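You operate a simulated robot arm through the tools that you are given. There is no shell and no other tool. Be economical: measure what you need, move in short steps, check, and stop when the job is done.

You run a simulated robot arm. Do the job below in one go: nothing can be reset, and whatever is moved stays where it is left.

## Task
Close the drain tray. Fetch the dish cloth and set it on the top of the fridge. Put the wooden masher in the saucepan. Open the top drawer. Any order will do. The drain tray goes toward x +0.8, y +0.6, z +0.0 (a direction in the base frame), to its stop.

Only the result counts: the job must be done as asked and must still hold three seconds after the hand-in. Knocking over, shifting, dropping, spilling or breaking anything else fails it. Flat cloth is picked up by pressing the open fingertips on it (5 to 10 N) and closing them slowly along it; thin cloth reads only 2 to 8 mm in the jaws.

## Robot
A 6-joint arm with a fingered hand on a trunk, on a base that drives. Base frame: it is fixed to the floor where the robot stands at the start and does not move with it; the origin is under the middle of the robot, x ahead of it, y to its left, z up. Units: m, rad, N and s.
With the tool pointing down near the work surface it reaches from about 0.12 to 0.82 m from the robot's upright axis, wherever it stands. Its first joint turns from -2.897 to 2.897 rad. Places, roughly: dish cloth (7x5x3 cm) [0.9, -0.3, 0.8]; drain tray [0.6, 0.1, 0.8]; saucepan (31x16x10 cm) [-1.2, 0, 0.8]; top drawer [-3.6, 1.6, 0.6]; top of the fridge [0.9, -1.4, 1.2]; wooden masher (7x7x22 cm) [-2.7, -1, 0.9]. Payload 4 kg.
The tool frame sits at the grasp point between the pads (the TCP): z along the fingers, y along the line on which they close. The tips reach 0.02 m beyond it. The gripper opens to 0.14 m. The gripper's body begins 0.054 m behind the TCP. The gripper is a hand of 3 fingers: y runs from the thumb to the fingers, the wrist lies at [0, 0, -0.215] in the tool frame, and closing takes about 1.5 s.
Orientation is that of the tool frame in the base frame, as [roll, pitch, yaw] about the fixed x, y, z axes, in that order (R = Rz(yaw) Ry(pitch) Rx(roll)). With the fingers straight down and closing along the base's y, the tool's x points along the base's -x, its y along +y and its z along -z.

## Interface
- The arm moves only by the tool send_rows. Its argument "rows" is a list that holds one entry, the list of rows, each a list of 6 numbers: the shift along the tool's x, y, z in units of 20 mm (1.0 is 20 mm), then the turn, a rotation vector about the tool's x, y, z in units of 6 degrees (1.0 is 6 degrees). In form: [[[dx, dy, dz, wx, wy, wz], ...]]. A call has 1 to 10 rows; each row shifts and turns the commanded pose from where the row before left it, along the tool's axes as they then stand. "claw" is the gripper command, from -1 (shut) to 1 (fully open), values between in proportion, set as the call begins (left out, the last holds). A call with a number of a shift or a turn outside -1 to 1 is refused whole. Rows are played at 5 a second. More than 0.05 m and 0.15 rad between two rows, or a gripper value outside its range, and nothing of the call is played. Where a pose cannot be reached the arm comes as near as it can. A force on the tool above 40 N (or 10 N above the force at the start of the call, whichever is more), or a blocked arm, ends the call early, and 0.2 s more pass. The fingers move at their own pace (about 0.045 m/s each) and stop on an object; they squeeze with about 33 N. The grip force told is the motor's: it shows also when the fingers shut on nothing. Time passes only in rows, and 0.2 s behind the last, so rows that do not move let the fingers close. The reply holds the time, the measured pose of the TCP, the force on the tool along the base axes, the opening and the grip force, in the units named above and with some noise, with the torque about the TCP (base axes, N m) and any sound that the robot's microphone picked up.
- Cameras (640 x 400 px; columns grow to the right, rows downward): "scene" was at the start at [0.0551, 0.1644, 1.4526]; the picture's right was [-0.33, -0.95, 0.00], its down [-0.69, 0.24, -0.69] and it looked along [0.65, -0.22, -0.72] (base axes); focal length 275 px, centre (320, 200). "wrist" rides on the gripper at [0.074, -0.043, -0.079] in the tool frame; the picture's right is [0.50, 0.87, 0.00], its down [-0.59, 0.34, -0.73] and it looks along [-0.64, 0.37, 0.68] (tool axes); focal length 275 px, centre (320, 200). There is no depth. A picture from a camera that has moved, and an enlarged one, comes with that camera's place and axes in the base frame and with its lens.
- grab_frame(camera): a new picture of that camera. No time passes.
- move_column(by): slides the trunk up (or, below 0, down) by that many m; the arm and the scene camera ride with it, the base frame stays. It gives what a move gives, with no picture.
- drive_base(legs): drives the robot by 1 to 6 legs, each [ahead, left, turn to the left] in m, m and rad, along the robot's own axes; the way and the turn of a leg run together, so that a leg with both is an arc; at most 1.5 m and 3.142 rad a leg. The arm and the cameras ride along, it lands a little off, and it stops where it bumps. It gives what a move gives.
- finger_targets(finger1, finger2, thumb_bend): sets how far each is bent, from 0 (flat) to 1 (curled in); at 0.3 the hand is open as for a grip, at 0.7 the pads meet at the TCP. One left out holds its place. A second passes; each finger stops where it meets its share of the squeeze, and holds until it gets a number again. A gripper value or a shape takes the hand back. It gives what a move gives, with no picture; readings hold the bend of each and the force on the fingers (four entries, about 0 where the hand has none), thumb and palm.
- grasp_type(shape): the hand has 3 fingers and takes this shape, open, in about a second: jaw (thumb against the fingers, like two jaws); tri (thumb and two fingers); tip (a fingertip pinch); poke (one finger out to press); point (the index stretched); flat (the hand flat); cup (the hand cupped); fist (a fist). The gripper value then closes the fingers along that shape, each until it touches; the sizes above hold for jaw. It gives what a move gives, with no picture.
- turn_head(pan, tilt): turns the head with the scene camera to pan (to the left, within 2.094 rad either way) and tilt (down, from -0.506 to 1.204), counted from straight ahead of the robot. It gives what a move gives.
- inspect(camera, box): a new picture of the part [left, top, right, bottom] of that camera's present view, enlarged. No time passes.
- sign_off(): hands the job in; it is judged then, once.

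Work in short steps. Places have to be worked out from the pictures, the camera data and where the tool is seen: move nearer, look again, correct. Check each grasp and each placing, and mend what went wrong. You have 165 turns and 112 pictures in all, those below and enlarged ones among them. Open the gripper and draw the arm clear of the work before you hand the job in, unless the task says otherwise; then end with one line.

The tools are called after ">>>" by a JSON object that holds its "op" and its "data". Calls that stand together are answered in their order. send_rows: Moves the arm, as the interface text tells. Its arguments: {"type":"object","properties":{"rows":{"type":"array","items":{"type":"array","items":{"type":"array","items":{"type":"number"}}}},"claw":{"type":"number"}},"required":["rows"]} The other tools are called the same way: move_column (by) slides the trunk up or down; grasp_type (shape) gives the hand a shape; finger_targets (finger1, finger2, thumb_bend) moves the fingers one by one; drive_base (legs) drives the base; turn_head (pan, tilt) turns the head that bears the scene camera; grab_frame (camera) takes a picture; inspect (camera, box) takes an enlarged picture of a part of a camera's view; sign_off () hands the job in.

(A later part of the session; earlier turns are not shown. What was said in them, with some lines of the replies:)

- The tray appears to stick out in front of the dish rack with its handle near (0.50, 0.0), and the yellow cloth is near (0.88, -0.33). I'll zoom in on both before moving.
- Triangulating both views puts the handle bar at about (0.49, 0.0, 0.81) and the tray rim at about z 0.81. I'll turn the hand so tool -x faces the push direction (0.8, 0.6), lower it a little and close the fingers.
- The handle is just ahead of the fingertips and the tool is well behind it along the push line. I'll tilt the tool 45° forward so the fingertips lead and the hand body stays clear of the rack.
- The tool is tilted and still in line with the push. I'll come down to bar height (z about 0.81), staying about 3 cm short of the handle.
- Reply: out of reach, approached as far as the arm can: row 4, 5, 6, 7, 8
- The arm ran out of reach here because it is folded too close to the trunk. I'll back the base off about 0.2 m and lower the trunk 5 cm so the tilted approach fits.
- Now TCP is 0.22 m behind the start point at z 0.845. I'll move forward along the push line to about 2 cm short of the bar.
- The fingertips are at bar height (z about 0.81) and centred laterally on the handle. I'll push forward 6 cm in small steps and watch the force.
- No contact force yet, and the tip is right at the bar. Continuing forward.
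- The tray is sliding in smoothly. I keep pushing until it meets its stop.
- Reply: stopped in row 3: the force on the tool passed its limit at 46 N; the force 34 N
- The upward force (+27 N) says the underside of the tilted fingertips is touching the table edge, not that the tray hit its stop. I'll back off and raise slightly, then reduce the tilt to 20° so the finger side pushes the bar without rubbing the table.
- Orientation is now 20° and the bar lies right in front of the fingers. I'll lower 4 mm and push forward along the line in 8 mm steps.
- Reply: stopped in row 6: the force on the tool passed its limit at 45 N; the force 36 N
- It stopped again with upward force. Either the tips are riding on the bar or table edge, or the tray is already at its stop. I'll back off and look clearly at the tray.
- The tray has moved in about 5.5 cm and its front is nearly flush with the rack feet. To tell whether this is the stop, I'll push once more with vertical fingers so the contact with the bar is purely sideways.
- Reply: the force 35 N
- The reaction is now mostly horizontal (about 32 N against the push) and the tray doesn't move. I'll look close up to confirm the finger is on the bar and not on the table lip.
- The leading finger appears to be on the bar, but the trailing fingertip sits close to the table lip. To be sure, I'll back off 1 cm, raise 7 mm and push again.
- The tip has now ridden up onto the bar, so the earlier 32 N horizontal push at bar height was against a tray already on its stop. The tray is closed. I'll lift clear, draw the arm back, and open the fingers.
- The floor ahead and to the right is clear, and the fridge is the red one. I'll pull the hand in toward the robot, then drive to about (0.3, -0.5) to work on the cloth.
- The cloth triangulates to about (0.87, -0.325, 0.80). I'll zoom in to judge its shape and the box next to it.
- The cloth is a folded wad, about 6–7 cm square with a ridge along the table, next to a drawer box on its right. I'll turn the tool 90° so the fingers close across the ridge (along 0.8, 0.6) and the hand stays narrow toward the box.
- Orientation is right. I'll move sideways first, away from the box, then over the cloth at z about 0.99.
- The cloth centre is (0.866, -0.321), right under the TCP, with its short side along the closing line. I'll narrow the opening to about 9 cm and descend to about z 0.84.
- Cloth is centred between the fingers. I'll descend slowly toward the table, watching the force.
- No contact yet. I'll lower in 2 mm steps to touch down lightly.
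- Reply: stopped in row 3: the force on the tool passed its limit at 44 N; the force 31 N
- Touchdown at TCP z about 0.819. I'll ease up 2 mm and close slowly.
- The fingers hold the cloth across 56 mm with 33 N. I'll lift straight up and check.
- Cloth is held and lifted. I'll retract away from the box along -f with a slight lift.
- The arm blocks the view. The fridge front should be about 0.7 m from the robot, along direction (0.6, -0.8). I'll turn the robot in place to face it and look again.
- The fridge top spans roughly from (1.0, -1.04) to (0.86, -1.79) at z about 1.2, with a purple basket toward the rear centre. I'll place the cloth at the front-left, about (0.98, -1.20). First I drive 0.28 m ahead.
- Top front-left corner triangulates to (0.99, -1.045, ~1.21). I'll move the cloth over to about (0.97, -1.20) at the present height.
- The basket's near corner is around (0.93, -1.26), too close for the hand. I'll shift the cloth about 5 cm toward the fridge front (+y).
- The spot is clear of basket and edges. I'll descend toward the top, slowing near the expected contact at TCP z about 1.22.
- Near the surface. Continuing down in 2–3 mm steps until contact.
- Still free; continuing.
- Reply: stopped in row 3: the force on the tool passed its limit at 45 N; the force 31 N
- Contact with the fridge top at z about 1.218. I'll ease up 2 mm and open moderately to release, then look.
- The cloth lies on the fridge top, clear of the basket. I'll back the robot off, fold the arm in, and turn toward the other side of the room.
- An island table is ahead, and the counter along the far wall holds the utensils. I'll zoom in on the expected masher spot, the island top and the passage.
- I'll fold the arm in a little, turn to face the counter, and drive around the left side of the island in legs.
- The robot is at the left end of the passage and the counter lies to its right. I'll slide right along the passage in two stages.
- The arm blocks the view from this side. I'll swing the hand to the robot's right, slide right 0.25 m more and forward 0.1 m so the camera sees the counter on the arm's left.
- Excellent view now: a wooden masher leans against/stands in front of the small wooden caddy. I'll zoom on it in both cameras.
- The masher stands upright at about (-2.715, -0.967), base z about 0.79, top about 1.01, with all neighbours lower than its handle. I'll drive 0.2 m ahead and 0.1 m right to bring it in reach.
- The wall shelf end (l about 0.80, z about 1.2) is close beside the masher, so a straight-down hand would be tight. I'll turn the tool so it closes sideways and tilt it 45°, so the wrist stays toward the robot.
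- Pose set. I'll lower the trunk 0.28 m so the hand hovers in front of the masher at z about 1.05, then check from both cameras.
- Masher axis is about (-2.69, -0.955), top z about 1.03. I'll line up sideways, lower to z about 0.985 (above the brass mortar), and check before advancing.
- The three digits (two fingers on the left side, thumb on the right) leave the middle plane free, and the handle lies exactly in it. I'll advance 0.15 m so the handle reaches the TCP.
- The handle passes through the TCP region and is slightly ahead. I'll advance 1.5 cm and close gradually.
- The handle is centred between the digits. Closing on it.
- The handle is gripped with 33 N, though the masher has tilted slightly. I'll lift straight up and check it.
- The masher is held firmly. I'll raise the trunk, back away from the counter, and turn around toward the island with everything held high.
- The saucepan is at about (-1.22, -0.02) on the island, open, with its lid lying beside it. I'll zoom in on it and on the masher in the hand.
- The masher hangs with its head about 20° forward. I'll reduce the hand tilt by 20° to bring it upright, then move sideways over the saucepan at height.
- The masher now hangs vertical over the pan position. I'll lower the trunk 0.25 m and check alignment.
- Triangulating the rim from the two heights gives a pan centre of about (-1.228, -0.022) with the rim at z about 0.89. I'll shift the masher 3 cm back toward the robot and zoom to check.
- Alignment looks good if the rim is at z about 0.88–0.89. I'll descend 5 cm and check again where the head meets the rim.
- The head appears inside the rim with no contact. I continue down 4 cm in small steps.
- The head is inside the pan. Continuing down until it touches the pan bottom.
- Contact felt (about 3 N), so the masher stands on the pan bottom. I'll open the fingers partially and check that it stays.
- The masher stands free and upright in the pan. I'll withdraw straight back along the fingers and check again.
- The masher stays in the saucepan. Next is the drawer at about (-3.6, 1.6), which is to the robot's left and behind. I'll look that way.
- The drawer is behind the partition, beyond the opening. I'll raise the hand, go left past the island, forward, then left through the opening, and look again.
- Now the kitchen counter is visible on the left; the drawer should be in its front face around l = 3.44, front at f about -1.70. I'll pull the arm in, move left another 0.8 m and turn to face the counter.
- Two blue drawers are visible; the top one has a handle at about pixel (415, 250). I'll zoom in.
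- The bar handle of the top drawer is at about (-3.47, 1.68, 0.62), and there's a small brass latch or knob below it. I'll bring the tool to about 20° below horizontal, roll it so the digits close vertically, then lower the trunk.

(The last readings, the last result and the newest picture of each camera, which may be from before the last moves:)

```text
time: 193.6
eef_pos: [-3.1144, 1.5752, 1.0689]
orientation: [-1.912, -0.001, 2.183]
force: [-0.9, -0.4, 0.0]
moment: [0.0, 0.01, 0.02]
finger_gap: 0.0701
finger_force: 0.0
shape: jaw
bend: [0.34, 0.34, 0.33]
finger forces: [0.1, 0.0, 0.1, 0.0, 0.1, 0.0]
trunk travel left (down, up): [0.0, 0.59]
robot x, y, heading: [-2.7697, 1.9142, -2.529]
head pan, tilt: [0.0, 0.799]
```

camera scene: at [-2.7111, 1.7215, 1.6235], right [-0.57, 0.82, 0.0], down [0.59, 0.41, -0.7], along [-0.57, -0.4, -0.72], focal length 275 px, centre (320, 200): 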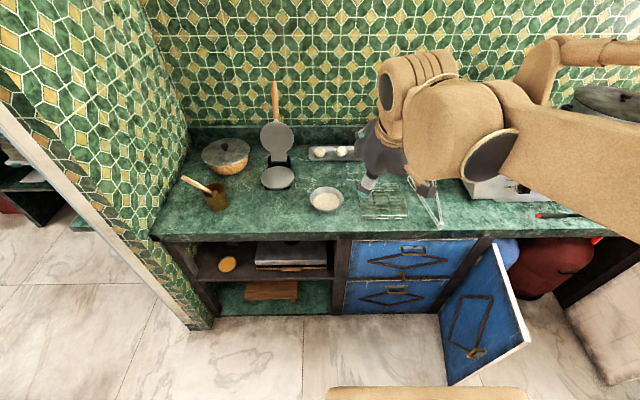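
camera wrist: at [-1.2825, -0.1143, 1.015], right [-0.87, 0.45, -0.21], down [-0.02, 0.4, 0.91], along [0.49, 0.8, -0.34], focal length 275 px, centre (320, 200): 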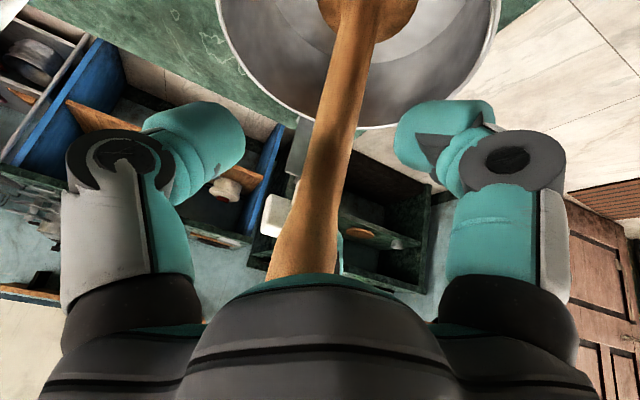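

The pose is right. I'll move down and right in two stages while staying in front of the counter edge.

>>> {"op": "send_rows", "data": {"rows": [[[0.7, 1, 0.356, 0, 0, 0], [0.7, 1, 0.356, 0, 0, 0], [0.7, 1, 0.356, 0, 0, 0], [0.7, 1, 0.356, 0, 0, 0], [0.7, 1, 0.356, 0, 0, 0], [0.7, 1, 0.356, 0, 0, 0], [0.7, 1, 0.356, 0, 0, 0], [0.7, 1, 0.356, 0, 0, 0], [0.7, 1, 0.356, 0, 0, 0], [0.7, 1, 0.356, 0, 0, 0]]]}}

>>> {"op": "send_rows", "data": {"rows": [[[0.7, 0.9, 0.32, 0, 0, 0], [0.7, 0.9, 0.32, 0, 0, 0], [0.7, 0.9, 0.32, 0, 0, 0], [0.7, 0.9, 0.32, 0, 0, 0], [0.7, 0.9, 0.32, 0, 0, 0], [0.7, 0.9, 0.32, 0, 0, 0], [0.7, 0.9, 0.32, 0, 0, 0], [0.7, 0.9, 0.32, 0, 0, 0], [0.7, 0.9, 0.32, 0, 0, 0], [0.7, 0.9, 0.32, 0, 0, 0]]]}}

>>> {"op": "grab_frame", "data": {"camera": "wrist"}}

>>> {"op": "grab_frame", "data": {"camera": "scene"}}

```text
time: 195.8
eef_pos: [-3.1589, 1.6278, 0.9588]
orientation: [-1.912, -0.002, 2.176]
force: [-0.8, 0.5, 0.7]
moment: [0.02, -0.02, 0.03]
finger_gap: 0.0697
finger_force: 0.2
shape: jaw
bend: [0.34, 0.34, 0.33]
finger forces: [0.1, 0.0, 0.1, 0.0, 0.0, 0.0]
out of reach, approached as far as the arm can: row 6, 7, 8, 9, 10
trunk travel left (down, up): [0.0, 0.59]
robot x, y, heading: [-2.7663, 1.9102, -2.533]
head pan, tilt: [0.0, 0.799]
```

```text
time: 198.0
eef_pos: [-3.1596, 1.6273, 0.9579]
orientation: [-1.912, -0.001, 2.178]
force: [0.0, -0.3, 0.6]
moment: [0.02, -0.01, 0.02]
finger_gap: 0.0695
finger_force: 0.0
shape: jaw
bend: [0.34, 0.34, 0.33]
finger forces: [0.0, 0.0, 0.1, 0.0, 0.0, 0.0]
out of reach, approached as far as the arm can: row 1, 2, 3, 4, 5, 6, 7, 8, 9, 10
trunk travel left (down, up): [0.0, 0.59]
robot x, y, heading: [-2.769, 1.9126, -2.537]
head pan, tilt: [0.0, 0.799]
```

```text
24 pictures are left
camera wrist: at [-3.1535, 1.7226, 1.0241], right [-0.05, 0.58, -0.81], down [1.0, -0.02, -0.07], along [-0.06, -0.82, -0.57], focal length 275 px, centre (320, 200)
```

wrist: 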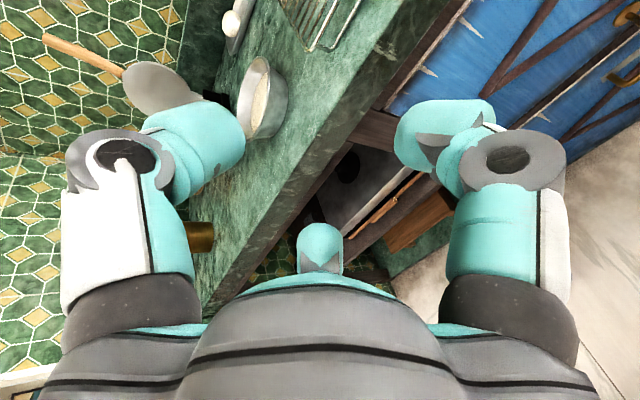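

```text
23 pictures are left
camera scene: at [-2.7112, 1.7216, 1.4035], right [-0.57, 0.82, 0.0], down [0.59, 0.41, -0.7], along [-0.57, -0.4, -0.72], focal length 275 px, centre (320, 200)
```

scene: 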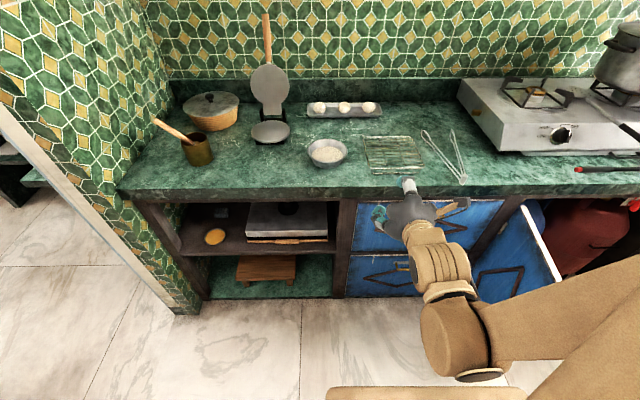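

The arm is too folded here. I'll back the base off 0.3 m and slide 0.15 m right so the arm can stretch down to the drawer.

>>> {"op": "drive_base", "data": {"legs": [[-0.3, -0.15, 0.035]]}}

>>> {"op": "send_rows", "data": {"rows": [[[0.2, 1, 0.356, 0, 0, 0], [0.2, 1, 0.356, 0, 0, 0], [0.2, 1, 0.356, 0, 0, 0], [0.2, 1, 0.356, 0, 0, 0], [0.2, 1, 0.356, 0, 0, 0], [0.2, 1, 0.356, 0, 0, 0]]]}}

```text
time: 200.2
eef_pos: [-2.9948, 1.9146, 0.9572]
orientation: [-1.913, -0.001, 2.211]
force: [0.0, 0.1, 0.3]
moment: [0.01, 0.01, -0.02]
finger_gap: 0.0697
finger_force: 0.1
shape: jaw
bend: [0.34, 0.34, 0.33]
finger forces: [0.0, 0.1, 0.1, 0.1, 0.0, 0.0]
trunk travel left (down, up): [0.0, 0.59]
robot x, y, heading: [-2.6135, 2.2103, -2.499]
head pan, tilt: [0.0, 0.799]
```

```text
time: 201.6
eef_pos: [-2.9954, 1.9151, 0.9575]
orientation: [-1.913, -0.001, 2.211]
force: [0.5, 0.1, -1.0]
moment: [-0.02, 0.01, -0.01]
finger_gap: 0.0699
finger_force: 0.1
shape: jaw
bend: [0.34, 0.34, 0.33]
finger forces: [0.1, 0.0, 0.0, 0.1, 0.0, 0.1]
out of reach, approached as far as the arm can: row 1, 2, 3, 4, 5, 6
trunk travel left (down, up): [0.0, 0.59]
robot x, y, heading: [-2.6121, 2.2124, -2.501]
head pan, tilt: [0.0, 0.799]
```

The tool must extend forward before going down. I'll stretch 0.21 m forward first, then lower.

>>> {"op": "send_rows", "data": {"rows": [[[0, -0.356, 1, 0, 0, 0], [0, -0.356, 1, 0, 0, 0], [0, -0.356, 1, 0, 0, 0], [0, -0.356, 1, 0, 0, 0], [0, -0.356, 1, 0, 0, 0], [0, -0.356, 1, 0, 0, 0], [0, -0.356, 1, 0, 0, 0], [0, -0.356, 1, 0, 0, 0], [0, -0.356, 1, 0, 0, 0], [0, -0.356, 1, 0, 0, 0]]]}}

>>> {"op": "send_rows", "data": {"rows": [[[0.4, 1, 0.356, 0, 0, 0], [0.4, 1, 0.356, 0, 0, 0], [0.4, 1, 0.356, 0, 0, 0], [0.4, 1, 0.356, 0, 0, 0], [0.4, 1, 0.356, 0, 0, 0], [0.4, 1, 0.356, 0, 0, 0], [0.4, 1, 0.356, 0, 0, 0], [0.4, 1, 0.356, 0, 0, 0], [0.4, 1, 0.356, 0, 0, 0], [0.4, 1, 0.356, 0, 0, 0]]]}}

>>> {"op": "send_rows", "data": {"rows": [[[0, 1, 0.356, 0, 0, 0], [0, 1, 0.356, 0, 0, 0], [0, 1, 0.356, 0, 0, 0], [0, 1, 0.356, 0, 0, 0], [0, 1, 0.356, 0, 0, 0]]]}}

```text
time: 203.8
eef_pos: [-3.1656, 1.787, 0.9547]
orientation: [-1.913, -0.001, 2.199]
force: [0.5, -0.4, -0.3]
moment: [0.01, -0.03, -0.02]
finger_gap: 0.0701
finger_force: 0.2
shape: jaw
bend: [0.34, 0.34, 0.33]
finger forces: [0.0, 0.0, 0.0, 0.0, 0.1, 0.1]
out of reach, approached as far as the arm can: row 8
trunk travel left (down, up): [0.0, 0.59]
robot x, y, heading: [-2.6128, 2.213, -2.5]
head pan, tilt: [0.0, 0.799]
```

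```text
time: 206.0
eef_pos: [-3.194, 1.7629, 0.7694]
orientation: [-1.914, -0.002, 2.197]
force: [0.1, 0.9, 0.5]
moment: [0.01, -0.02, -0.05]
finger_gap: 0.07
finger_force: 0.0
shape: jaw
bend: [0.34, 0.34, 0.33]
finger forces: [0.0, 0.0, 0.1, 0.0, 0.1, 0.0]
out of reach, approached as far as the arm can: row 1, 2, 3, 4, 5, 6, 7, 8, 9, 10
trunk travel left (down, up): [0.0, 0.59]
robot x, y, heading: [-2.6181, 2.2123, -2.498]
head pan, tilt: [0.0, 0.799]
```

```text
time: 207.2
eef_pos: [-3.2165, 1.7372, 0.6752]
orientation: [-1.913, 0.0, 2.207]
force: [-0.4, 0.0, 0.0]
moment: [-0.01, 0.02, 0.01]
finger_gap: 0.0697
finger_force: 0.1
shape: jaw
bend: [0.34, 0.34, 0.33]
finger forces: [0.0, 0.0, 0.1, 0.0, 0.0, 0.0]
out of reach, approached as far as the arm can: row 1, 2, 3, 4, 5
trunk travel left (down, up): [0.0, 0.59]
robot x, y, heading: [-2.6164, 2.2112, -2.503]
head pan, tilt: [0.0, 0.799]
```

Now at z 0.675, about 0.24 m in front of the drawer. Time for a look.

>>> {"op": "grab_frame", "data": {"camera": "wrist"}}

>>> {"op": "grab_frame", "data": {"camera": "scene"}}

```text
22 pictures are left
camera wrist: at [-3.2132, 1.8323, 0.7415], right [-0.06, 0.58, -0.81], down [1.0, 0.01, -0.07], along [-0.04, -0.82, -0.58], focal length 275 px, centre (320, 200)
```

wrist: 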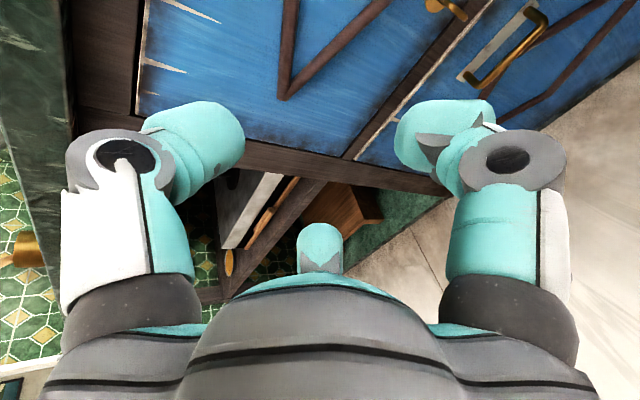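

```text
21 pictures are left
camera scene: at [-2.5505, 2.0233, 1.4035], right [-0.6, 0.8, 0.0], down [0.57, 0.43, -0.7], along [-0.56, -0.42, -0.72], focal length 275 px, centre (320, 200)
```

scene: 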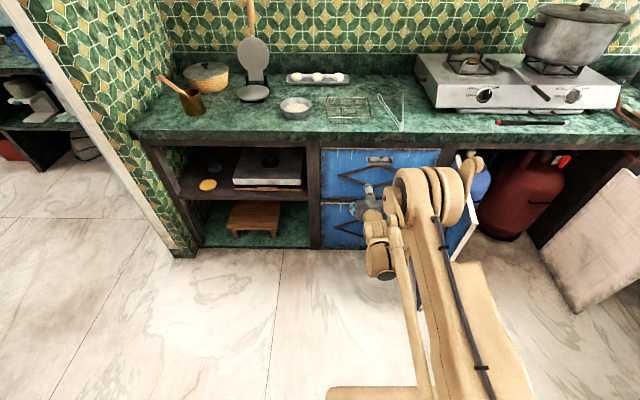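

The scene camera sees the top drawer handle clearly. I'll zoom in on the handle and the brass latch.

>>> {"op": "inspect", "data": {"camera": "scene", "box": [310, 140, 450, 230]}}

>>> {"op": "inspect", "data": {"camera": "wrist", "box": [380, 0, 560, 110]}}

```text
4.44 times, centred on (380, 185) of scene
camera zoom: at [-2.5505, 2.0233, 1.4035], right [-0.6, 0.8, 0.0], down [0.57, 0.43, -0.7], along [-0.56, -0.42, -0.72], focal length 1221 px, centre (53, 267)
```

zoom: 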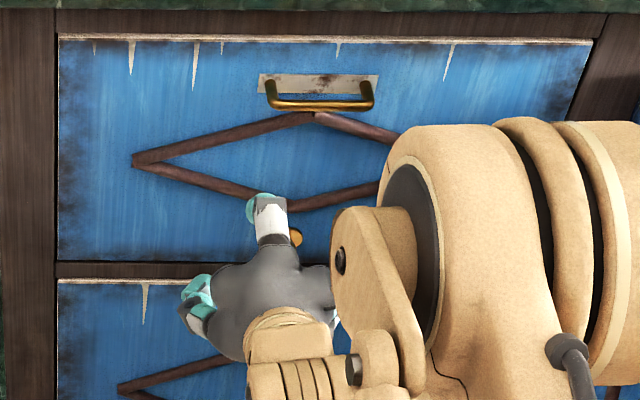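

```text
3.56 times, centred on (470, 55) of wrist
camera zoom: at [-3.2132, 1.8323, 0.7415], right [-0.06, 0.58, -0.81], down [1.0, 0.01, -0.07], along [-0.04, -0.82, -0.58], focal length 979 px, centre (-213, 716)
```

zoom: 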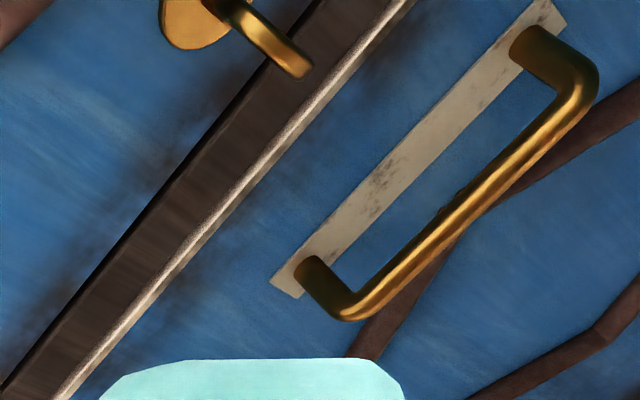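

Triangulating from two views puts the bar at about (-3.411, 1.682, 0.70). I'll align sideways and up with the arm, then drive the base 0.12 m ahead.

>>> {"op": "send_rows", "data": {"rows": [[[0.91, -0.3, -0.1, 0, 0, 0], [0.91, -0.3, -0.1, 0, 0, 0], [0.91, -0.3, -0.1, 0, 0, 0], [0.91, -0.3, -0.1, 0, 0, 0]]]}}

>>> {"op": "drive_base", "data": {"legs": [[0.12, 0, 0]]}}

>>> {"op": "inspect", "data": {"camera": "scene", "box": [310, 130, 450, 230]}}

>>> {"op": "grab_frame", "data": {"camera": "wrist"}}

```text
time: 208.2
eef_pos: [-3.2239, 1.749, 0.7016]
orientation: [-1.911, -0.002, 2.19]
force: [0.5, 0.7, -0.1]
moment: [-0.02, -0.05, -0.03]
finger_gap: 0.0699
finger_force: 0.0
shape: jaw
bend: [0.34, 0.34, 0.33]
finger forces: [0.1, 0.1, 0.0, 0.1, 0.0, 0.1]
out of reach, approached as far as the arm can: row 1, 2, 3, 4
trunk travel left (down, up): [0.0, 0.59]
robot x, y, heading: [-2.6174, 2.2133, -2.498]
head pan, tilt: [0.0, 0.799]
```

```text
time: 209.5
eef_pos: [-3.3183, 1.6767, 0.7012]
orientation: [-1.912, -0.004, 2.188]
force: [-0.1, -0.7, -0.8]
moment: [-0.02, 0.0, 0.02]
finger_gap: 0.0699
finger_force: 0.2
shape: jaw
bend: [0.34, 0.34, 0.33]
finger forces: [0.0, 0.1, 0.1, 0.1, 0.0, 0.1]
trunk travel left (down, up): [0.0, 0.59]
robot x, y, heading: [-2.7078, 2.1399, -2.5]
head pan, tilt: [0.0, 0.799]
```

```text
4.00 times, centred on (380, 180) of scene
camera zoom: at [-2.6453, 1.9522, 1.4034], right [-0.6, 0.8, 0.0], down [0.57, 0.43, -0.7], along [-0.56, -0.42, -0.72], focal length 1099 px, centre (80, 280)
```

zoom: 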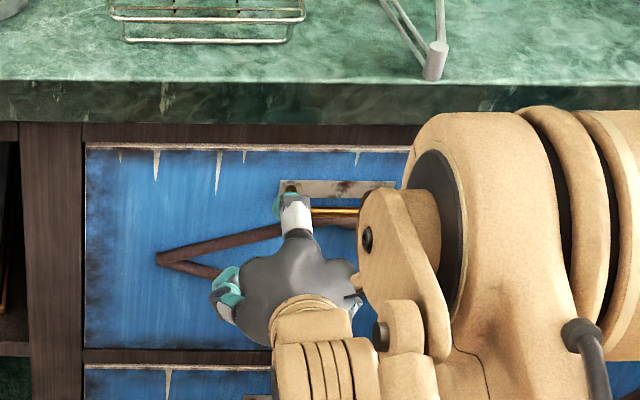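

```text
17 pictures are left
camera wrist: at [-3.3141, 1.7719, 0.7677], right [-0.06, 0.58, -0.81], down [1.0, -0.01, -0.08], along [-0.05, -0.82, -0.58], focal length 275 px, centre (320, 200)
```

wrist: 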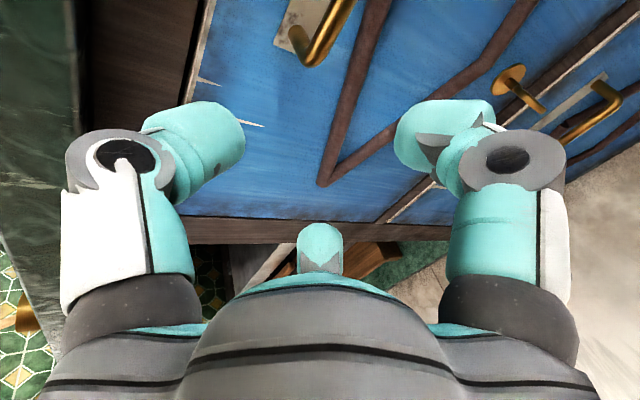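

The bar is confirmed at z about 0.70 with its centre about 6.5 cm to the right. I'll use the base to slide 0.065 m right first, then 0.06 m ahead, so the open digits straddle the bar.

>>> {"op": "drive_base", "data": {"legs": [[0, -0.065, 0]]}}

>>> {"op": "drive_base", "data": {"legs": [[0.06, 0, 0]]}}

>>> {"op": "grab_frame", "data": {"camera": "wrist"}}

```text
time: 210.4
eef_pos: [-3.3593, 1.73, 0.7013]
orientation: [-1.911, -0.003, 2.19]
force: [-0.1, 0.5, 0.0]
moment: [0.01, 0.03, 0.03]
finger_gap: 0.0698
finger_force: 0.0
shape: jaw
bend: [0.34, 0.34, 0.33]
finger forces: [0.1, 0.0, 0.1, 0.0, 0.2, 0.0]
trunk travel left (down, up): [0.0, 0.59]
robot x, y, heading: [-2.7501, 2.1906, -2.495]
head pan, tilt: [0.0, 0.799]
```

```text
time: 211.4
eef_pos: [-3.4065, 1.6926, 0.7018]
orientation: [-1.911, -0.004, 2.19]
force: [-0.4, -0.2, 1.0]
moment: [-0.02, -0.02, 0.02]
finger_gap: 0.0695
finger_force: 0.0
shape: jaw
bend: [0.34, 0.34, 0.33]
finger forces: [0.0, 0.0, 0.0, 0.0, 0.1, 0.0]
trunk travel left (down, up): [0.0, 0.59]
robot x, y, heading: [-2.7972, 2.1585, -2.503]
head pan, tilt: [0.0, 0.799]
```

```text
16 pictures are left
camera wrist: at [-3.4022, 1.7881, 0.7677], right [-0.06, 0.58, -0.81], down [1.0, -0.01, -0.08], along [-0.05, -0.82, -0.58], focal length 275 px, centre (320, 200)
```

wrist: 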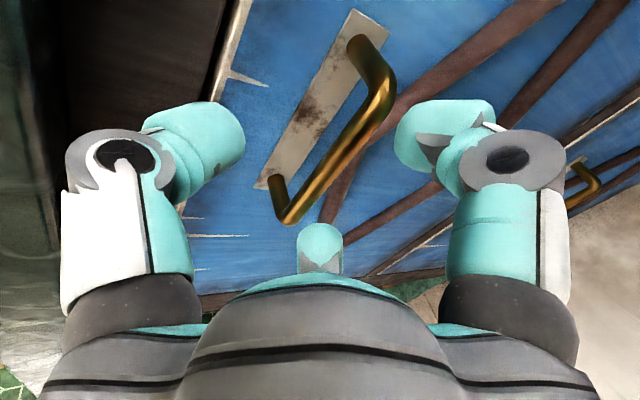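

The bar runs between thumb and fingers, about 1 cm beyond the TCP. I'll nudge 1.2 cm ahead and close.

>>> {"op": "drive_base", "data": {"legs": [[0.012, 0, 0]]}}

>>> {"op": "send_rows", "data": {"rows": [[[0, 0, 0, 0, 0, 0], [0, 0, 0, 0, 0, 0], [0, 0, 0, 0, 0, 0], [0, 0, 0, 0, 0, 0], [0, 0, 0, 0, 0, 0], [0, 0, 0, 0, 0, 0], [0, 0, 0, 0, 0, 0]]], "claw": -1}}

>>> {"op": "grab_frame", "data": {"camera": "wrist"}}

```text
time: 212.2
eef_pos: [-3.4166, 1.6862, 0.7016]
orientation: [-1.909, -0.003, 2.19]
force: [-0.2, -0.4, -1.8]
moment: [0.01, -0.02, 0.03]
finger_gap: 0.07
finger_force: 0.0
shape: jaw
bend: [0.34, 0.34, 0.33]
finger forces: [0.6, 0.6, 0.1, 0.0, 0.1, 0.1]
trunk travel left (down, up): [0.0, 0.59]
robot x, y, heading: [-2.8084, 2.149, -2.499]
head pan, tilt: [0.0, 0.799]
```

```text
time: 213.8
eef_pos: [-3.4184, 1.6858, 0.7004]
orientation: [-1.916, -0.002, 2.189]
force: [2.8, 1.5, -15.4]
moment: [0.06, -0.05, -0.03]
finger_gap: 0.0225
finger_force: 33.2
shape: jaw
bend: [0.38, 0.38, 0.7]
finger forces: [25.2, 25.1, 0.0, 0.0, 34.4, 0.1]
trunk travel left (down, up): [0.0, 0.59]
robot x, y, heading: [-2.8052, 2.1516, -2.497]
head pan, tilt: [0.0, 0.799]
```

```text
15 pictures are left
camera wrist: at [-3.4123, 1.7805, 0.7665], right [-0.05, 0.58, -0.81], down [1.0, -0.01, -0.07], along [-0.05, -0.82, -0.58], focal length 275 px, centre (320, 200)
```

wrist: 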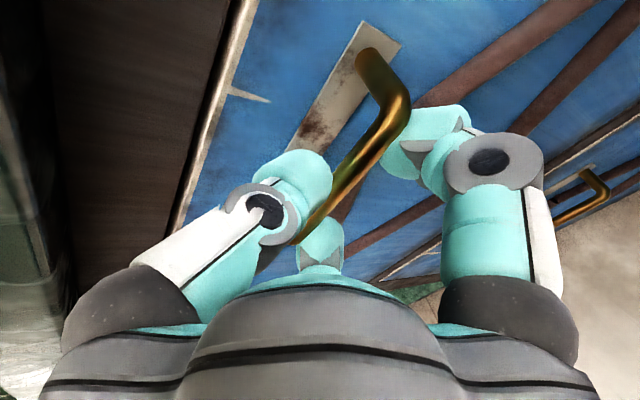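

The bar is gripped with 33 N. I'll pull back 4 cm with the base and see whether the drawer follows or the latch holds.

>>> {"op": "drive_base", "data": {"legs": [[-0.04, 0, 0]]}}

>>> {"op": "grab_frame", "data": {"camera": "wrist"}}

```text
time: 214.7
eef_pos: [-3.3871, 1.7075, 0.699]
orientation: [-1.914, -0.004, 2.189]
force: [2.0, -6.6, -30.4]
moment: [0.05, -0.23, 0.0]
finger_gap: 0.0216
finger_force: 32.9
shape: jaw
bend: [0.41, 0.41, 0.7]
finger forces: [29.5, 27.6, 0.1, 0.0, 31.3, 0.1]
trunk travel left (down, up): [0.0, 0.59]
robot x, y, heading: [-2.7727, 2.1723, -2.5]
head pan, tilt: [0.0, 0.799]
```

```text
14 pictures are left
camera wrist: at [-3.3813, 1.8033, 0.7654], right [-0.05, 0.58, -0.81], down [1.0, -0.01, -0.07], along [-0.05, -0.81, -0.58], focal length 275 px, centre (320, 200)
```

wrist: 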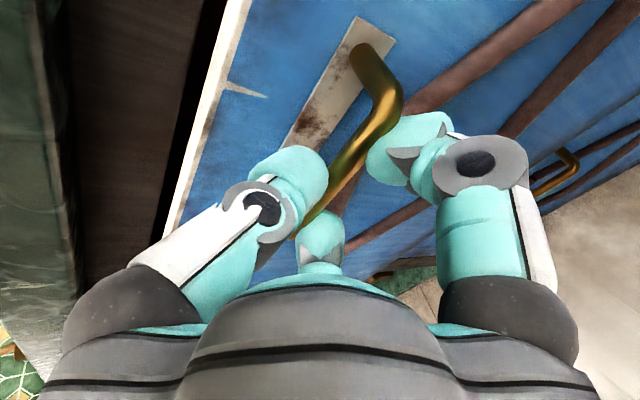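

The drawer is following (a gap opens behind its top edge). I continue pulling in 8 cm steps.

>>> {"op": "drive_base", "data": {"legs": [[-0.08, 0, 0]]}}

>>> {"op": "drive_base", "data": {"legs": [[-0.08, 0, 0]]}}

>>> {"op": "grab_frame", "data": {"camera": "wrist"}}

```text
time: 215.7
eef_pos: [-3.3205, 1.7564, 0.6993]
orientation: [-1.914, -0.003, 2.191]
force: [-0.5, -1.3, -28.0]
moment: [0.04, -0.18, -0.07]
finger_gap: 0.0216
finger_force: 32.8
shape: jaw
bend: [0.41, 0.41, 0.7]
finger forces: [28.0, 26.5, 0.0, 0.0, 31.3, 0.1]
trunk travel left (down, up): [0.0, 0.59]
robot x, y, heading: [-2.7092, 2.2207, -2.492]
head pan, tilt: [0.0, 0.799]
```

```text
time: 216.9
eef_pos: [-3.2549, 1.8032, 0.6971]
orientation: [-1.92, -0.003, 2.191]
force: [0.3, -0.7, -12.2]
moment: [0.16, -0.11, 0.05]
finger_gap: 0.0219
finger_force: 32.7
shape: jaw
bend: [0.43, 0.43, 0.7]
finger forces: [27.7, 29.8, 0.0, 0.0, 36.2, 0.0]
trunk travel left (down, up): [0.0, 0.59]
robot x, y, heading: [-2.6463, 2.2666, -2.497]
head pan, tilt: [0.0, 0.799]
stopped in leg 1: the force on the tool passed its limit at 41 N (the readings are from after the stop); the commanded pose is now the measured one
```

```text
13 pictures are left
camera wrist: at [-3.2505, 1.8983, 0.7647], right [-0.05, 0.58, -0.81], down [1.0, -0.01, -0.07], along [-0.05, -0.81, -0.58], focal length 275 px, centre (320, 200)
```

wrist: 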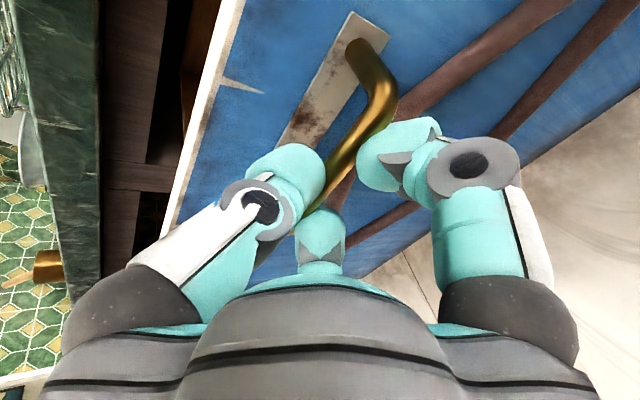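

The drawer is out about 0.20 m, and the last leg ended on the force limit. I'll pull once more to see if this is the end of its travel.

>>> {"op": "drive_base", "data": {"legs": [[-0.05, 0, 0]]}}

>>> {"op": "grab_frame", "data": {"camera": "scene"}}

```text
time: 217.8
eef_pos: [-3.2152, 1.8325, 0.6968]
orientation: [-1.921, -0.003, 2.195]
force: [3.4, -7.5, -18.3]
moment: [-0.03, -0.3, 0.16]
finger_gap: 0.0225
finger_force: 32.8
shape: jaw
bend: [0.43, 0.43, 0.7]
finger forces: [34.3, 27.5, 0.0, 0.0, 36.3, 0.1]
trunk travel left (down, up): [0.0, 0.59]
robot x, y, heading: [-2.6045, 2.3011, -2.492]
head pan, tilt: [0.0, 0.799]
```

```text
12 pictures are left
camera scene: at [-2.5435, 2.1097, 1.4032], right [-0.6, 0.8, 0.0], down [0.57, 0.43, -0.7], along [-0.56, -0.42, -0.72], focal length 275 px, centre (320, 200)
```

scene: 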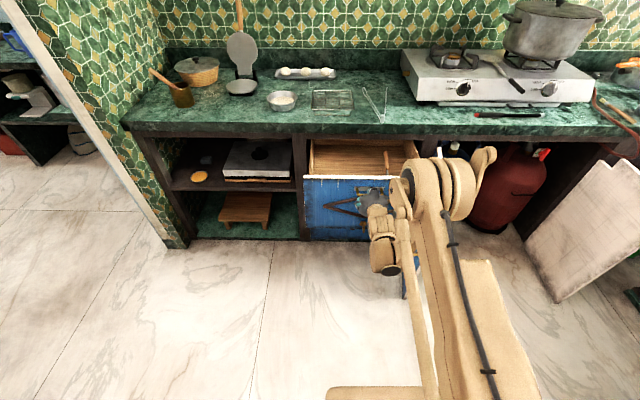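

The drawer is clearly open (about 0.25 m) and still moved. One more pull to find its end.

>>> {"op": "drive_base", "data": {"legs": [[-0.05, 0, 0]]}}

>>> {"op": "grab_frame", "data": {"camera": "wrist"}}

```text
time: 218.7
eef_pos: [-3.1738, 1.8651, 0.6991]
orientation: [-1.918, -0.001, 2.194]
force: [0.2, 0.3, 0.1]
moment: [0.0, -0.04, -0.01]
finger_gap: 0.013
finger_force: 33.2
shape: jaw
bend: [1.0, 1.0, 0.75]
finger forces: [0.1, 0.0, 0.1, 0.1, 0.0, 0.1]
trunk travel left (down, up): [0.0, 0.59]
robot x, y, heading: [-2.5671, 2.3297, -2.493]
head pan, tilt: [0.0, 0.799]
```

```text
11 pictures are left
camera wrist: at [-3.1693, 1.9588, 0.7659], right [-0.05, 0.58, -0.81], down [1.0, -0.01, -0.07], along [-0.05, -0.81, -0.58], focal length 275 px, centre (320, 200)
```

wrist: 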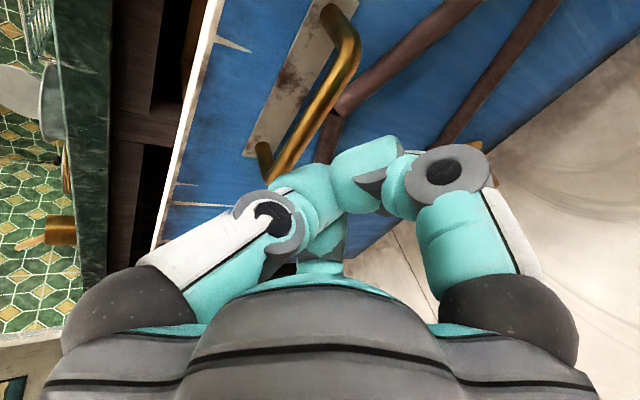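

The hand slipped off with the drawer about 0.255 m open. To be sure that's the end stop, I'll regrip: open, move ahead 5.5 cm, close, and pull gently.

>>> {"op": "send_rows", "data": {"rows": [[[0, 0, 0, 0, 0, 0], [0, 0, 0, 0, 0, 0], [0, 0, 0, 0, 0, 0], [0, 0, 0, 0, 0, 0], [0, 0, 0, 0, 0, 0]]], "claw": 0.0}}

>>> {"op": "drive_base", "data": {"legs": [[0.05, 0, 0]]}}

>>> {"op": "grab_frame", "data": {"camera": "wrist"}}

```text
time: 219.9
eef_pos: [-3.1728, 1.8644, 0.6973]
orientation: [-1.918, -0.002, 2.196]
force: [0.1, 0.0, 0.0]
moment: [-0.01, 0.01, -0.03]
finger_gap: 0.0696
finger_force: 0.0
shape: jaw
bend: [0.34, 0.34, 0.33]
finger forces: [0.1, 0.0, 0.1, 0.1, 0.0, 0.0]
trunk travel left (down, up): [0.0, 0.59]
robot x, y, heading: [-2.5655, 2.3286, -2.495]
head pan, tilt: [0.0, 0.799]
```

```text
time: 220.9
eef_pos: [-3.2136, 1.8333, 0.6992]
orientation: [-1.917, -0.003, 2.193]
force: [-0.8, -0.2, -0.2]
moment: [0.0, 0.02, -0.03]
finger_gap: 0.0697
finger_force: 0.0
shape: jaw
bend: [0.34, 0.34, 0.33]
finger forces: [0.0, 0.0, 0.0, 0.1, 0.0, 0.1]
trunk travel left (down, up): [0.0, 0.59]
robot x, y, heading: [-2.6061, 2.3018, -2.494]
head pan, tilt: [0.0, 0.799]
```

```text
10 pictures are left
camera wrist: at [-3.2085, 1.9285, 0.7657], right [-0.05, 0.58, -0.81], down [1.0, -0.01, -0.07], along [-0.05, -0.81, -0.58], focal length 275 px, centre (320, 200)
```

wrist: 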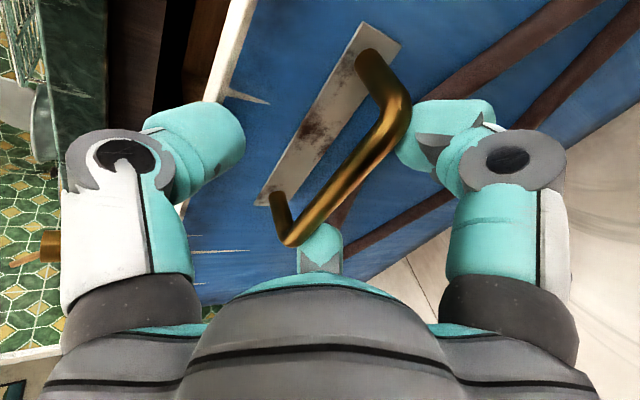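

The bar is again between the digits, with the TCP 0.25 m further out than at the start. Closing and pulling 4 cm.

>>> {"op": "send_rows", "data": {"rows": [[[0, 0, 0, 0, 0, 0], [0, 0, 0, 0, 0, 0], [0, 0, 0, 0, 0, 0], [0, 0, 0, 0, 0, 0], [0, 0, 0, 0, 0, 0], [0, 0, 0, 0, 0, 0]]], "claw": -1}}

>>> {"op": "drive_base", "data": {"legs": [[-0.03, 0, 0]]}}

>>> {"op": "grab_frame", "data": {"camera": "wrist"}}

```text
time: 222.3
eef_pos: [-3.2139, 1.8324, 0.6964]
orientation: [-1.922, -0.003, 2.193]
force: [-1.2, -1.6, -15.8]
moment: [0.0, -0.02, -0.05]
finger_gap: 0.0205
finger_force: 32.3
shape: jaw
bend: [0.41, 0.41, 0.7]
finger forces: [24.4, 24.4, 0.1, 0.1, 32.4, 0.1]
trunk travel left (down, up): [0.0, 0.59]
robot x, y, heading: [-2.6052, 2.2981, -2.499]
head pan, tilt: [0.0, 0.799]
```

```text
time: 223.1
eef_pos: [-3.2042, 1.8402, 0.6972]
orientation: [-1.922, -0.002, 2.192]
force: [0.8, -0.4, -15.6]
moment: [0.06, -0.17, 0.02]
finger_gap: 0.0214
finger_force: 32.9
shape: jaw
bend: [0.45, 0.45, 0.7]
finger forces: [27.1, 26.0, 0.0, 0.0, 38.3, 0.0]
trunk travel left (down, up): [0.0, 0.59]
robot x, y, heading: [-2.5986, 2.3079, -2.49]
head pan, tilt: [0.0, 0.799]
stopped in leg 1: the force on the tool passed its limit at 44 N (the readings are from after the stop); the commanded pose is now the measured one
```

```text
9 pictures are left
camera wrist: at [-3.1997, 1.935, 0.7637], right [-0.05, 0.58, -0.81], down [1.0, -0.01, -0.07], along [-0.04, -0.81, -0.58], focal length 275 px, centre (320, 200)
```

wrist: 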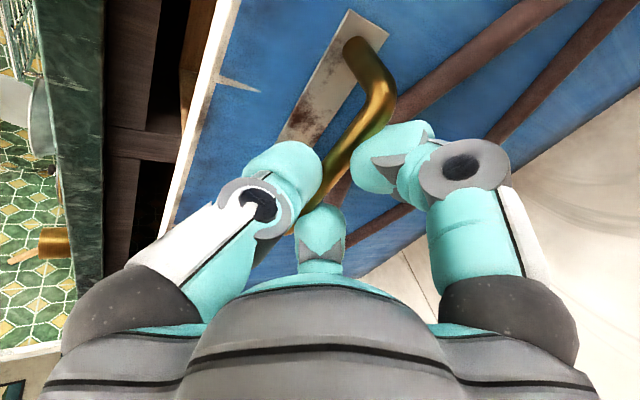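

It resisted at 44 N after 1 cm. One last short pull to confirm it's the stop.

>>> {"op": "drive_base", "data": {"legs": [[-0.03, 0, 0]]}}

```text
time: 223.9
eef_pos: [-3.1784, 1.8593, 0.6992]
orientation: [-1.919, -0.002, 2.195]
force: [-0.2, 0.1, -0.8]
moment: [0.05, 0.01, -0.03]
finger_gap: 0.0114
finger_force: 33.0
shape: jaw
bend: [1.0, 1.0, 0.73]
finger forces: [0.0, 0.0, 0.0, 0.1, 0.1, 0.0]
trunk travel left (down, up): [0.0, 0.59]
robot x, y, heading: [-2.5725, 2.3256, -2.492]
head pan, tilt: [0.0, 0.799]
```

It slipped off at the same place again, so the drawer is at its end stop, about 0.25 m open. I'll back away, open the hand, and check the drawer.

>>> {"op": "drive_base", "data": {"legs": [[-0.15, 0, 0]]}}

>>> {"op": "send_rows", "data": {"rows": [[[0, -0.5, -0.5, 0, 0, 0], [0, -0.5, -0.5, 0, 0, 0], [0, -0.5, -0.5, 0, 0, 0], [0, -0.5, -0.5, 0, 0, 0], [0, -0.5, -0.5, 0, 0, 0]]], "claw": 1}}

>>> {"op": "grab_frame", "data": {"camera": "scene"}}

```text
time: 225.3
eef_pos: [-3.0704, 1.9579, 0.7018]
orientation: [-1.916, -0.003, 2.174]
force: [2.2, 0.6, 1.0]
moment: [0.07, -0.06, -0.09]
finger_gap: 0.0113
finger_force: 33.7
shape: jaw
bend: [1.0, 1.0, 0.73]
finger forces: [0.1, 0.1, 0.0, 0.1, 0.0, 0.0]
trunk travel left (down, up): [0.0, 0.59]
robot x, y, heading: [-2.456, 2.4146, -2.513]
head pan, tilt: [0.0, 0.799]
```

```text
time: 226.5
eef_pos: [-3.0482, 1.9738, 0.7617]
orientation: [-1.92, -0.004, 2.176]
force: [0.6, 0.3, -0.1]
moment: [0.0, -0.01, 0.02]
finger_gap: 0.14
finger_force: 0.1
shape: jaw
bend: [0.3, 0.3, 0.3]
finger forces: [0.0, 0.0, 0.1, 0.1, 0.0, 0.0]
trunk travel left (down, up): [0.0, 0.59]
robot x, y, heading: [-2.4547, 2.4111, -2.513]
head pan, tilt: [0.0, 0.799]
```

```text
8 pictures are left
camera scene: at [-2.3962, 2.2245, 1.4035], right [-0.59, 0.81, 0.0], down [0.58, 0.42, -0.7], along [-0.56, -0.41, -0.72], focal length 275 px, centre (320, 200)
```

scene: 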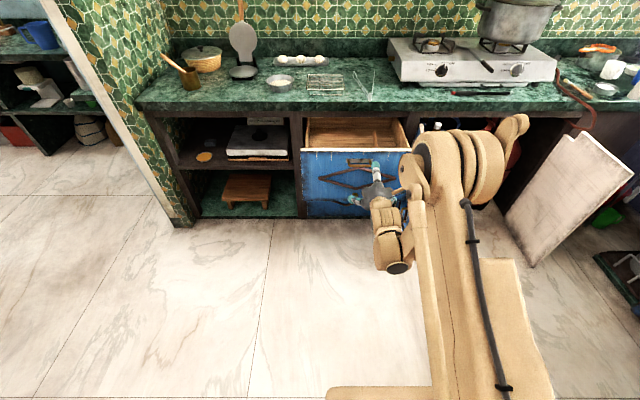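

The drawer stays open. I'll slide 0.5 m to the left for an unobstructed view, to check the neighbouring cabinet door and surroundings.

>>> {"op": "drive_base", "data": {"legs": [[0, 0.5, 0]]}}

>>> {"op": "turn_head", "data": {"pan": -0.25, "tilt": 0.7}}

>>> {"op": "grab_frame", "data": {"camera": "scene"}}

```text
time: 229.4
eef_pos: [-2.7523, 1.5637, 0.7621]
orientation: [-1.92, -0.004, 2.181]
force: [1.0, -0.3, 0.6]
moment: [0.04, 0.03, -0.02]
finger_gap: 0.14
finger_force: 0.0
shape: jaw
bend: [0.3, 0.3, 0.3]
finger forces: [0.1, 0.1, 0.1, 0.0, 0.0, 0.1]
trunk travel left (down, up): [0.0, 0.59]
robot x, y, heading: [-2.1641, 2.0094, -2.509]
head pan, tilt: [0.0, 0.799]
```

```text
time: 230.2
eef_pos: [-2.7453, 1.5702, 0.7864]
orientation: [-1.889, -0.002, 2.181]
force: [0.0, -0.1, -0.2]
moment: [-0.02, 0.05, -0.02]
finger_gap: 0.1402
finger_force: 0.0
shape: jaw
bend: [0.3, 0.3, 0.3]
finger forces: [0.0, 0.0, 0.0, 0.1, 0.0, 0.0]
trunk travel left (down, up): [0.0, 0.59]
robot x, y, heading: [-2.1625, 2.0053, -2.506]
head pan, tilt: [-0.25, 0.7]
```

```text
7 pictures are left
camera scene: at [-2.1521, 1.8081, 1.4122], right [-0.38, 0.93, 0.01], down [0.62, 0.26, -0.74], along [-0.69, -0.27, -0.67], focal length 275 px, centre (320, 200)
```

scene: 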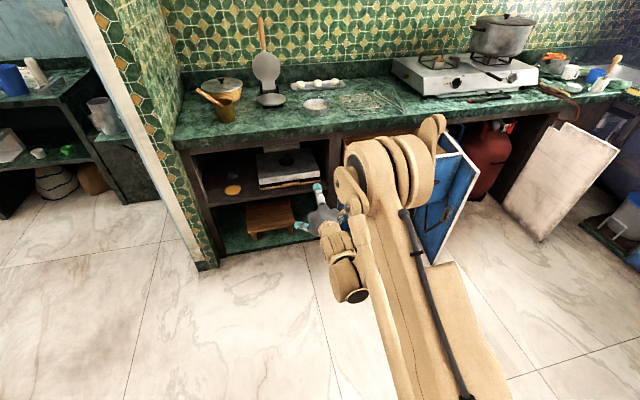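

The cabinet door is unchanged. The readings show the base tilting slightly, so it is probably on the doormat. I'll drive forward 0.2 m off it and verify.

>>> {"op": "drive_base", "data": {"legs": [[0.2, 0.1, 0]]}}

>>> {"op": "turn_head", "data": {"pan": -0.9, "tilt": 0.6}}

>>> {"op": "grab_frame", "data": {"camera": "scene"}}

```text
time: 231.9
eef_pos: [-2.8451, 1.3707, 0.7864]
orientation: [-1.891, -0.004, 2.185]
force: [-1.2, 0.1, 0.4]
moment: [0.0, 0.01, 0.01]
finger_gap: 0.1399
finger_force: 0.1
shape: jaw
bend: [0.3, 0.3, 0.3]
finger forces: [0.0, 0.0, 0.0, 0.0, 0.1, 0.0]
trunk travel left (down, up): [0.0, 0.59]
robot x, y, heading: [-2.262, 1.8107, -2.506]
head pan, tilt: [-0.25, 0.7]
```

```text
time: 232.9
eef_pos: [-2.8367, 1.3753, 0.809]
orientation: [-1.858, -0.003, 2.186]
force: [0.8, -0.6, -0.3]
moment: [-0.01, 0.0, -0.01]
finger_gap: 0.1399
finger_force: 0.0
shape: jaw
bend: [0.3, 0.3, 0.3]
finger forces: [0.1, 0.0, 0.0, 0.1, 0.0, 0.0]
trunk travel left (down, up): [0.0, 0.59]
robot x, y, heading: [-2.2605, 1.8078, -2.507]
head pan, tilt: [-0.901, 0.6]
```

```text
6 pictures are left
camera scene: at [-2.2574, 1.666, 1.4217], right [0.26, 0.97, 0.03], down [0.57, -0.13, -0.81], along [-0.78, 0.23, -0.58], focal length 275 px, centre (320, 200)
```

scene: 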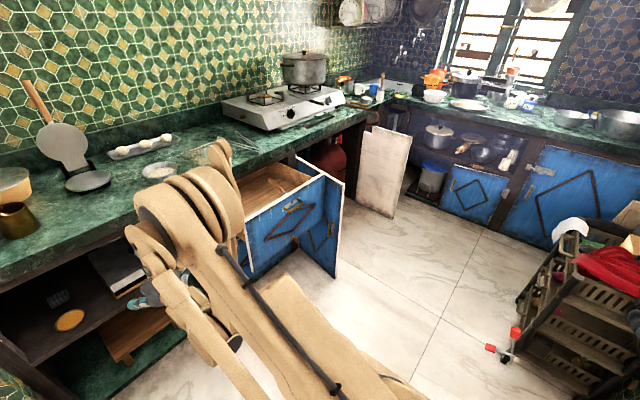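

The open drawer and neighbours look fine. The base still reads a tilt, so part of it is likely on the mat. I'll move further off, to the spot where it stood level earlier.

>>> {"op": "drive_base", "data": {"legs": [[0.0, 0.45, 0], [0.25, 0, 0]]}}

>>> {"op": "send_rows", "data": {"rows": [[[0, 0, 0, 0, 0, 0], [0, 0, 0, 0, 0, 0], [0, 0, 0, 0, 0, 0]]]}}

```text
time: 237.1
eef_pos: [-2.744, 0.8759, 0.8078]
orientation: [-1.862, -0.002, 2.19]
force: [26.5, 19.1, -7.3]
moment: [-1.46, 1.96, 0.08]
finger_gap: 0.1403
finger_force: 0.0
shape: jaw
bend: [0.3, 0.3, 0.29]
finger forces: [0.0, 0.0, 0.0, 0.1, 32.6, 0.0]
trunk travel left (down, up): [0.0, 0.59]
robot x, y, heading: [-2.1883, 1.3048, -2.499]
head pan, tilt: [-0.901, 0.6]
stopped in leg 2: the force on the tool passed its limit at 183 N (the readings are from after the stop); the commanded pose is now the measured one
```

```text
time: 237.9
eef_pos: [-2.7439, 0.8764, 0.8068]
orientation: [-1.862, -0.001, 2.19]
force: [32.6, 24.4, -9.5]
moment: [-1.74, 2.35, 0.06]
finger_gap: 0.1402
finger_force: 0.1
shape: jaw
bend: [0.3, 0.3, 0.29]
finger forces: [0.0, 0.1, 0.0, 0.0, 40.0, 0.0]
trunk travel left (down, up): [0.0, 0.59]
robot x, y, heading: [-2.1904, 1.3026, -2.5]
head pan, tilt: [-0.901, 0.6]
```

The thumb bumped the partition wall end because the arm still reaches forward. I'll back off at once.

>>> {"op": "drive_base", "data": {"legs": [[-0.15, 0, 0]]}}

>>> {"op": "turn_head", "data": {"pan": 0.0, "tilt": 0.7}}

>>> {"op": "grab_frame", "data": {"camera": "scene"}}

```text
time: 239.2
eef_pos: [-2.6238, 0.9676, 0.8073]
orientation: [-1.864, -0.001, 2.188]
force: [-0.5, -0.8, 0.1]
moment: [-0.02, -0.02, 0.0]
finger_gap: 0.1401
finger_force: 0.0
shape: jaw
bend: [0.3, 0.3, 0.3]
finger forces: [0.1, 0.1, 0.0, 0.1, 0.0, 0.0]
trunk travel left (down, up): [0.0, 0.59]
robot x, y, heading: [-2.0656, 1.399, -2.5]
head pan, tilt: [-0.901, 0.6]
```

```text
time: 240.4
eef_pos: [-2.6246, 0.9676, 0.8058]
orientation: [-1.864, -0.002, 2.188]
force: [-0.3, 0.1, 0.5]
moment: [0.01, 0.01, 0.01]
finger_gap: 0.14
finger_force: 0.1
shape: jaw
bend: [0.3, 0.3, 0.3]
finger forces: [0.1, 0.1, 0.1, 0.0, 0.0, 0.1]
trunk travel left (down, up): [0.0, 0.59]
robot x, y, heading: [-2.0669, 1.3956, -2.498]
head pan, tilt: [0.0, 0.7]
```

```text
5 pictures are left
camera scene: at [-2.0049, 1.206, 1.4117], right [-0.6, 0.8, 0.0], down [0.52, 0.39, -0.76], along [-0.61, -0.46, -0.64], focal length 275 px, centre (320, 200)
```

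scene: 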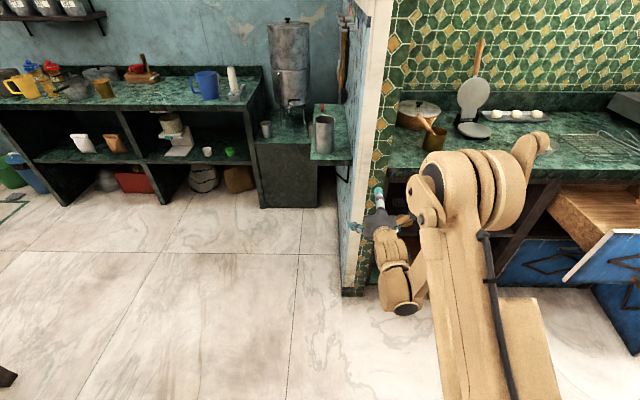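

Nothing was disturbed at the wall. One last check toward the island to confirm the masher is still in the saucepan.

>>> {"op": "turn_head", "data": {"pan": 1.5, "tilt": 0.4}}

>>> {"op": "grab_frame", "data": {"camera": "scene"}}

```text
time: 242.0
eef_pos: [-2.6241, 0.967, 0.8066]
orientation: [-1.865, -0.002, 2.189]
force: [-0.1, 0.1, -0.6]
moment: [0.02, 0.0, 0.03]
finger_gap: 0.14
finger_force: 0.1
shape: jaw
bend: [0.3, 0.3, 0.3]
finger forces: [0.0, 0.0, 0.0, 0.1, 0.1, 0.0]
trunk travel left (down, up): [0.0, 0.59]
robot x, y, heading: [-2.0657, 1.3958, -2.496]
head pan, tilt: [1.499, 0.4]
```

```text
4 pictures are left
camera scene: at [-1.8868, 1.1788, 1.4386], right [-0.84, -0.54, 0.0], down [-0.21, 0.33, -0.92], along [0.5, -0.78, -0.39], focal length 275 px, centre (320, 200)
```

scene: 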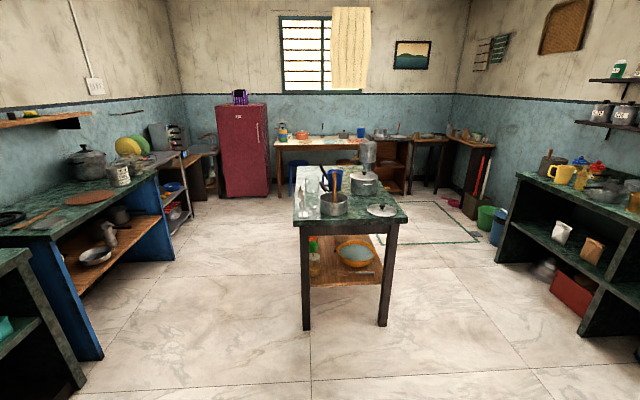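

The masher stands in the saucepan, the cloth was left on the fridge top, the tray is at its stop and the drawer is open. The gripper is open and clear of the work, so I'm handing in.

>>> {"op": "sign_off", "data": {}}

```text
The job is handed in.
```

I handed the job in with all four parts done: the drain tray is pushed in to its stop, the dish cloth is on top of the fridge, the wooden masher is standing in the saucepan, and the top drawer is open about 0.25 m to its end stop. While I was backing away at the end, the hand bumped the partition wall, and nothing looked disturbed in the pictures afterwards.
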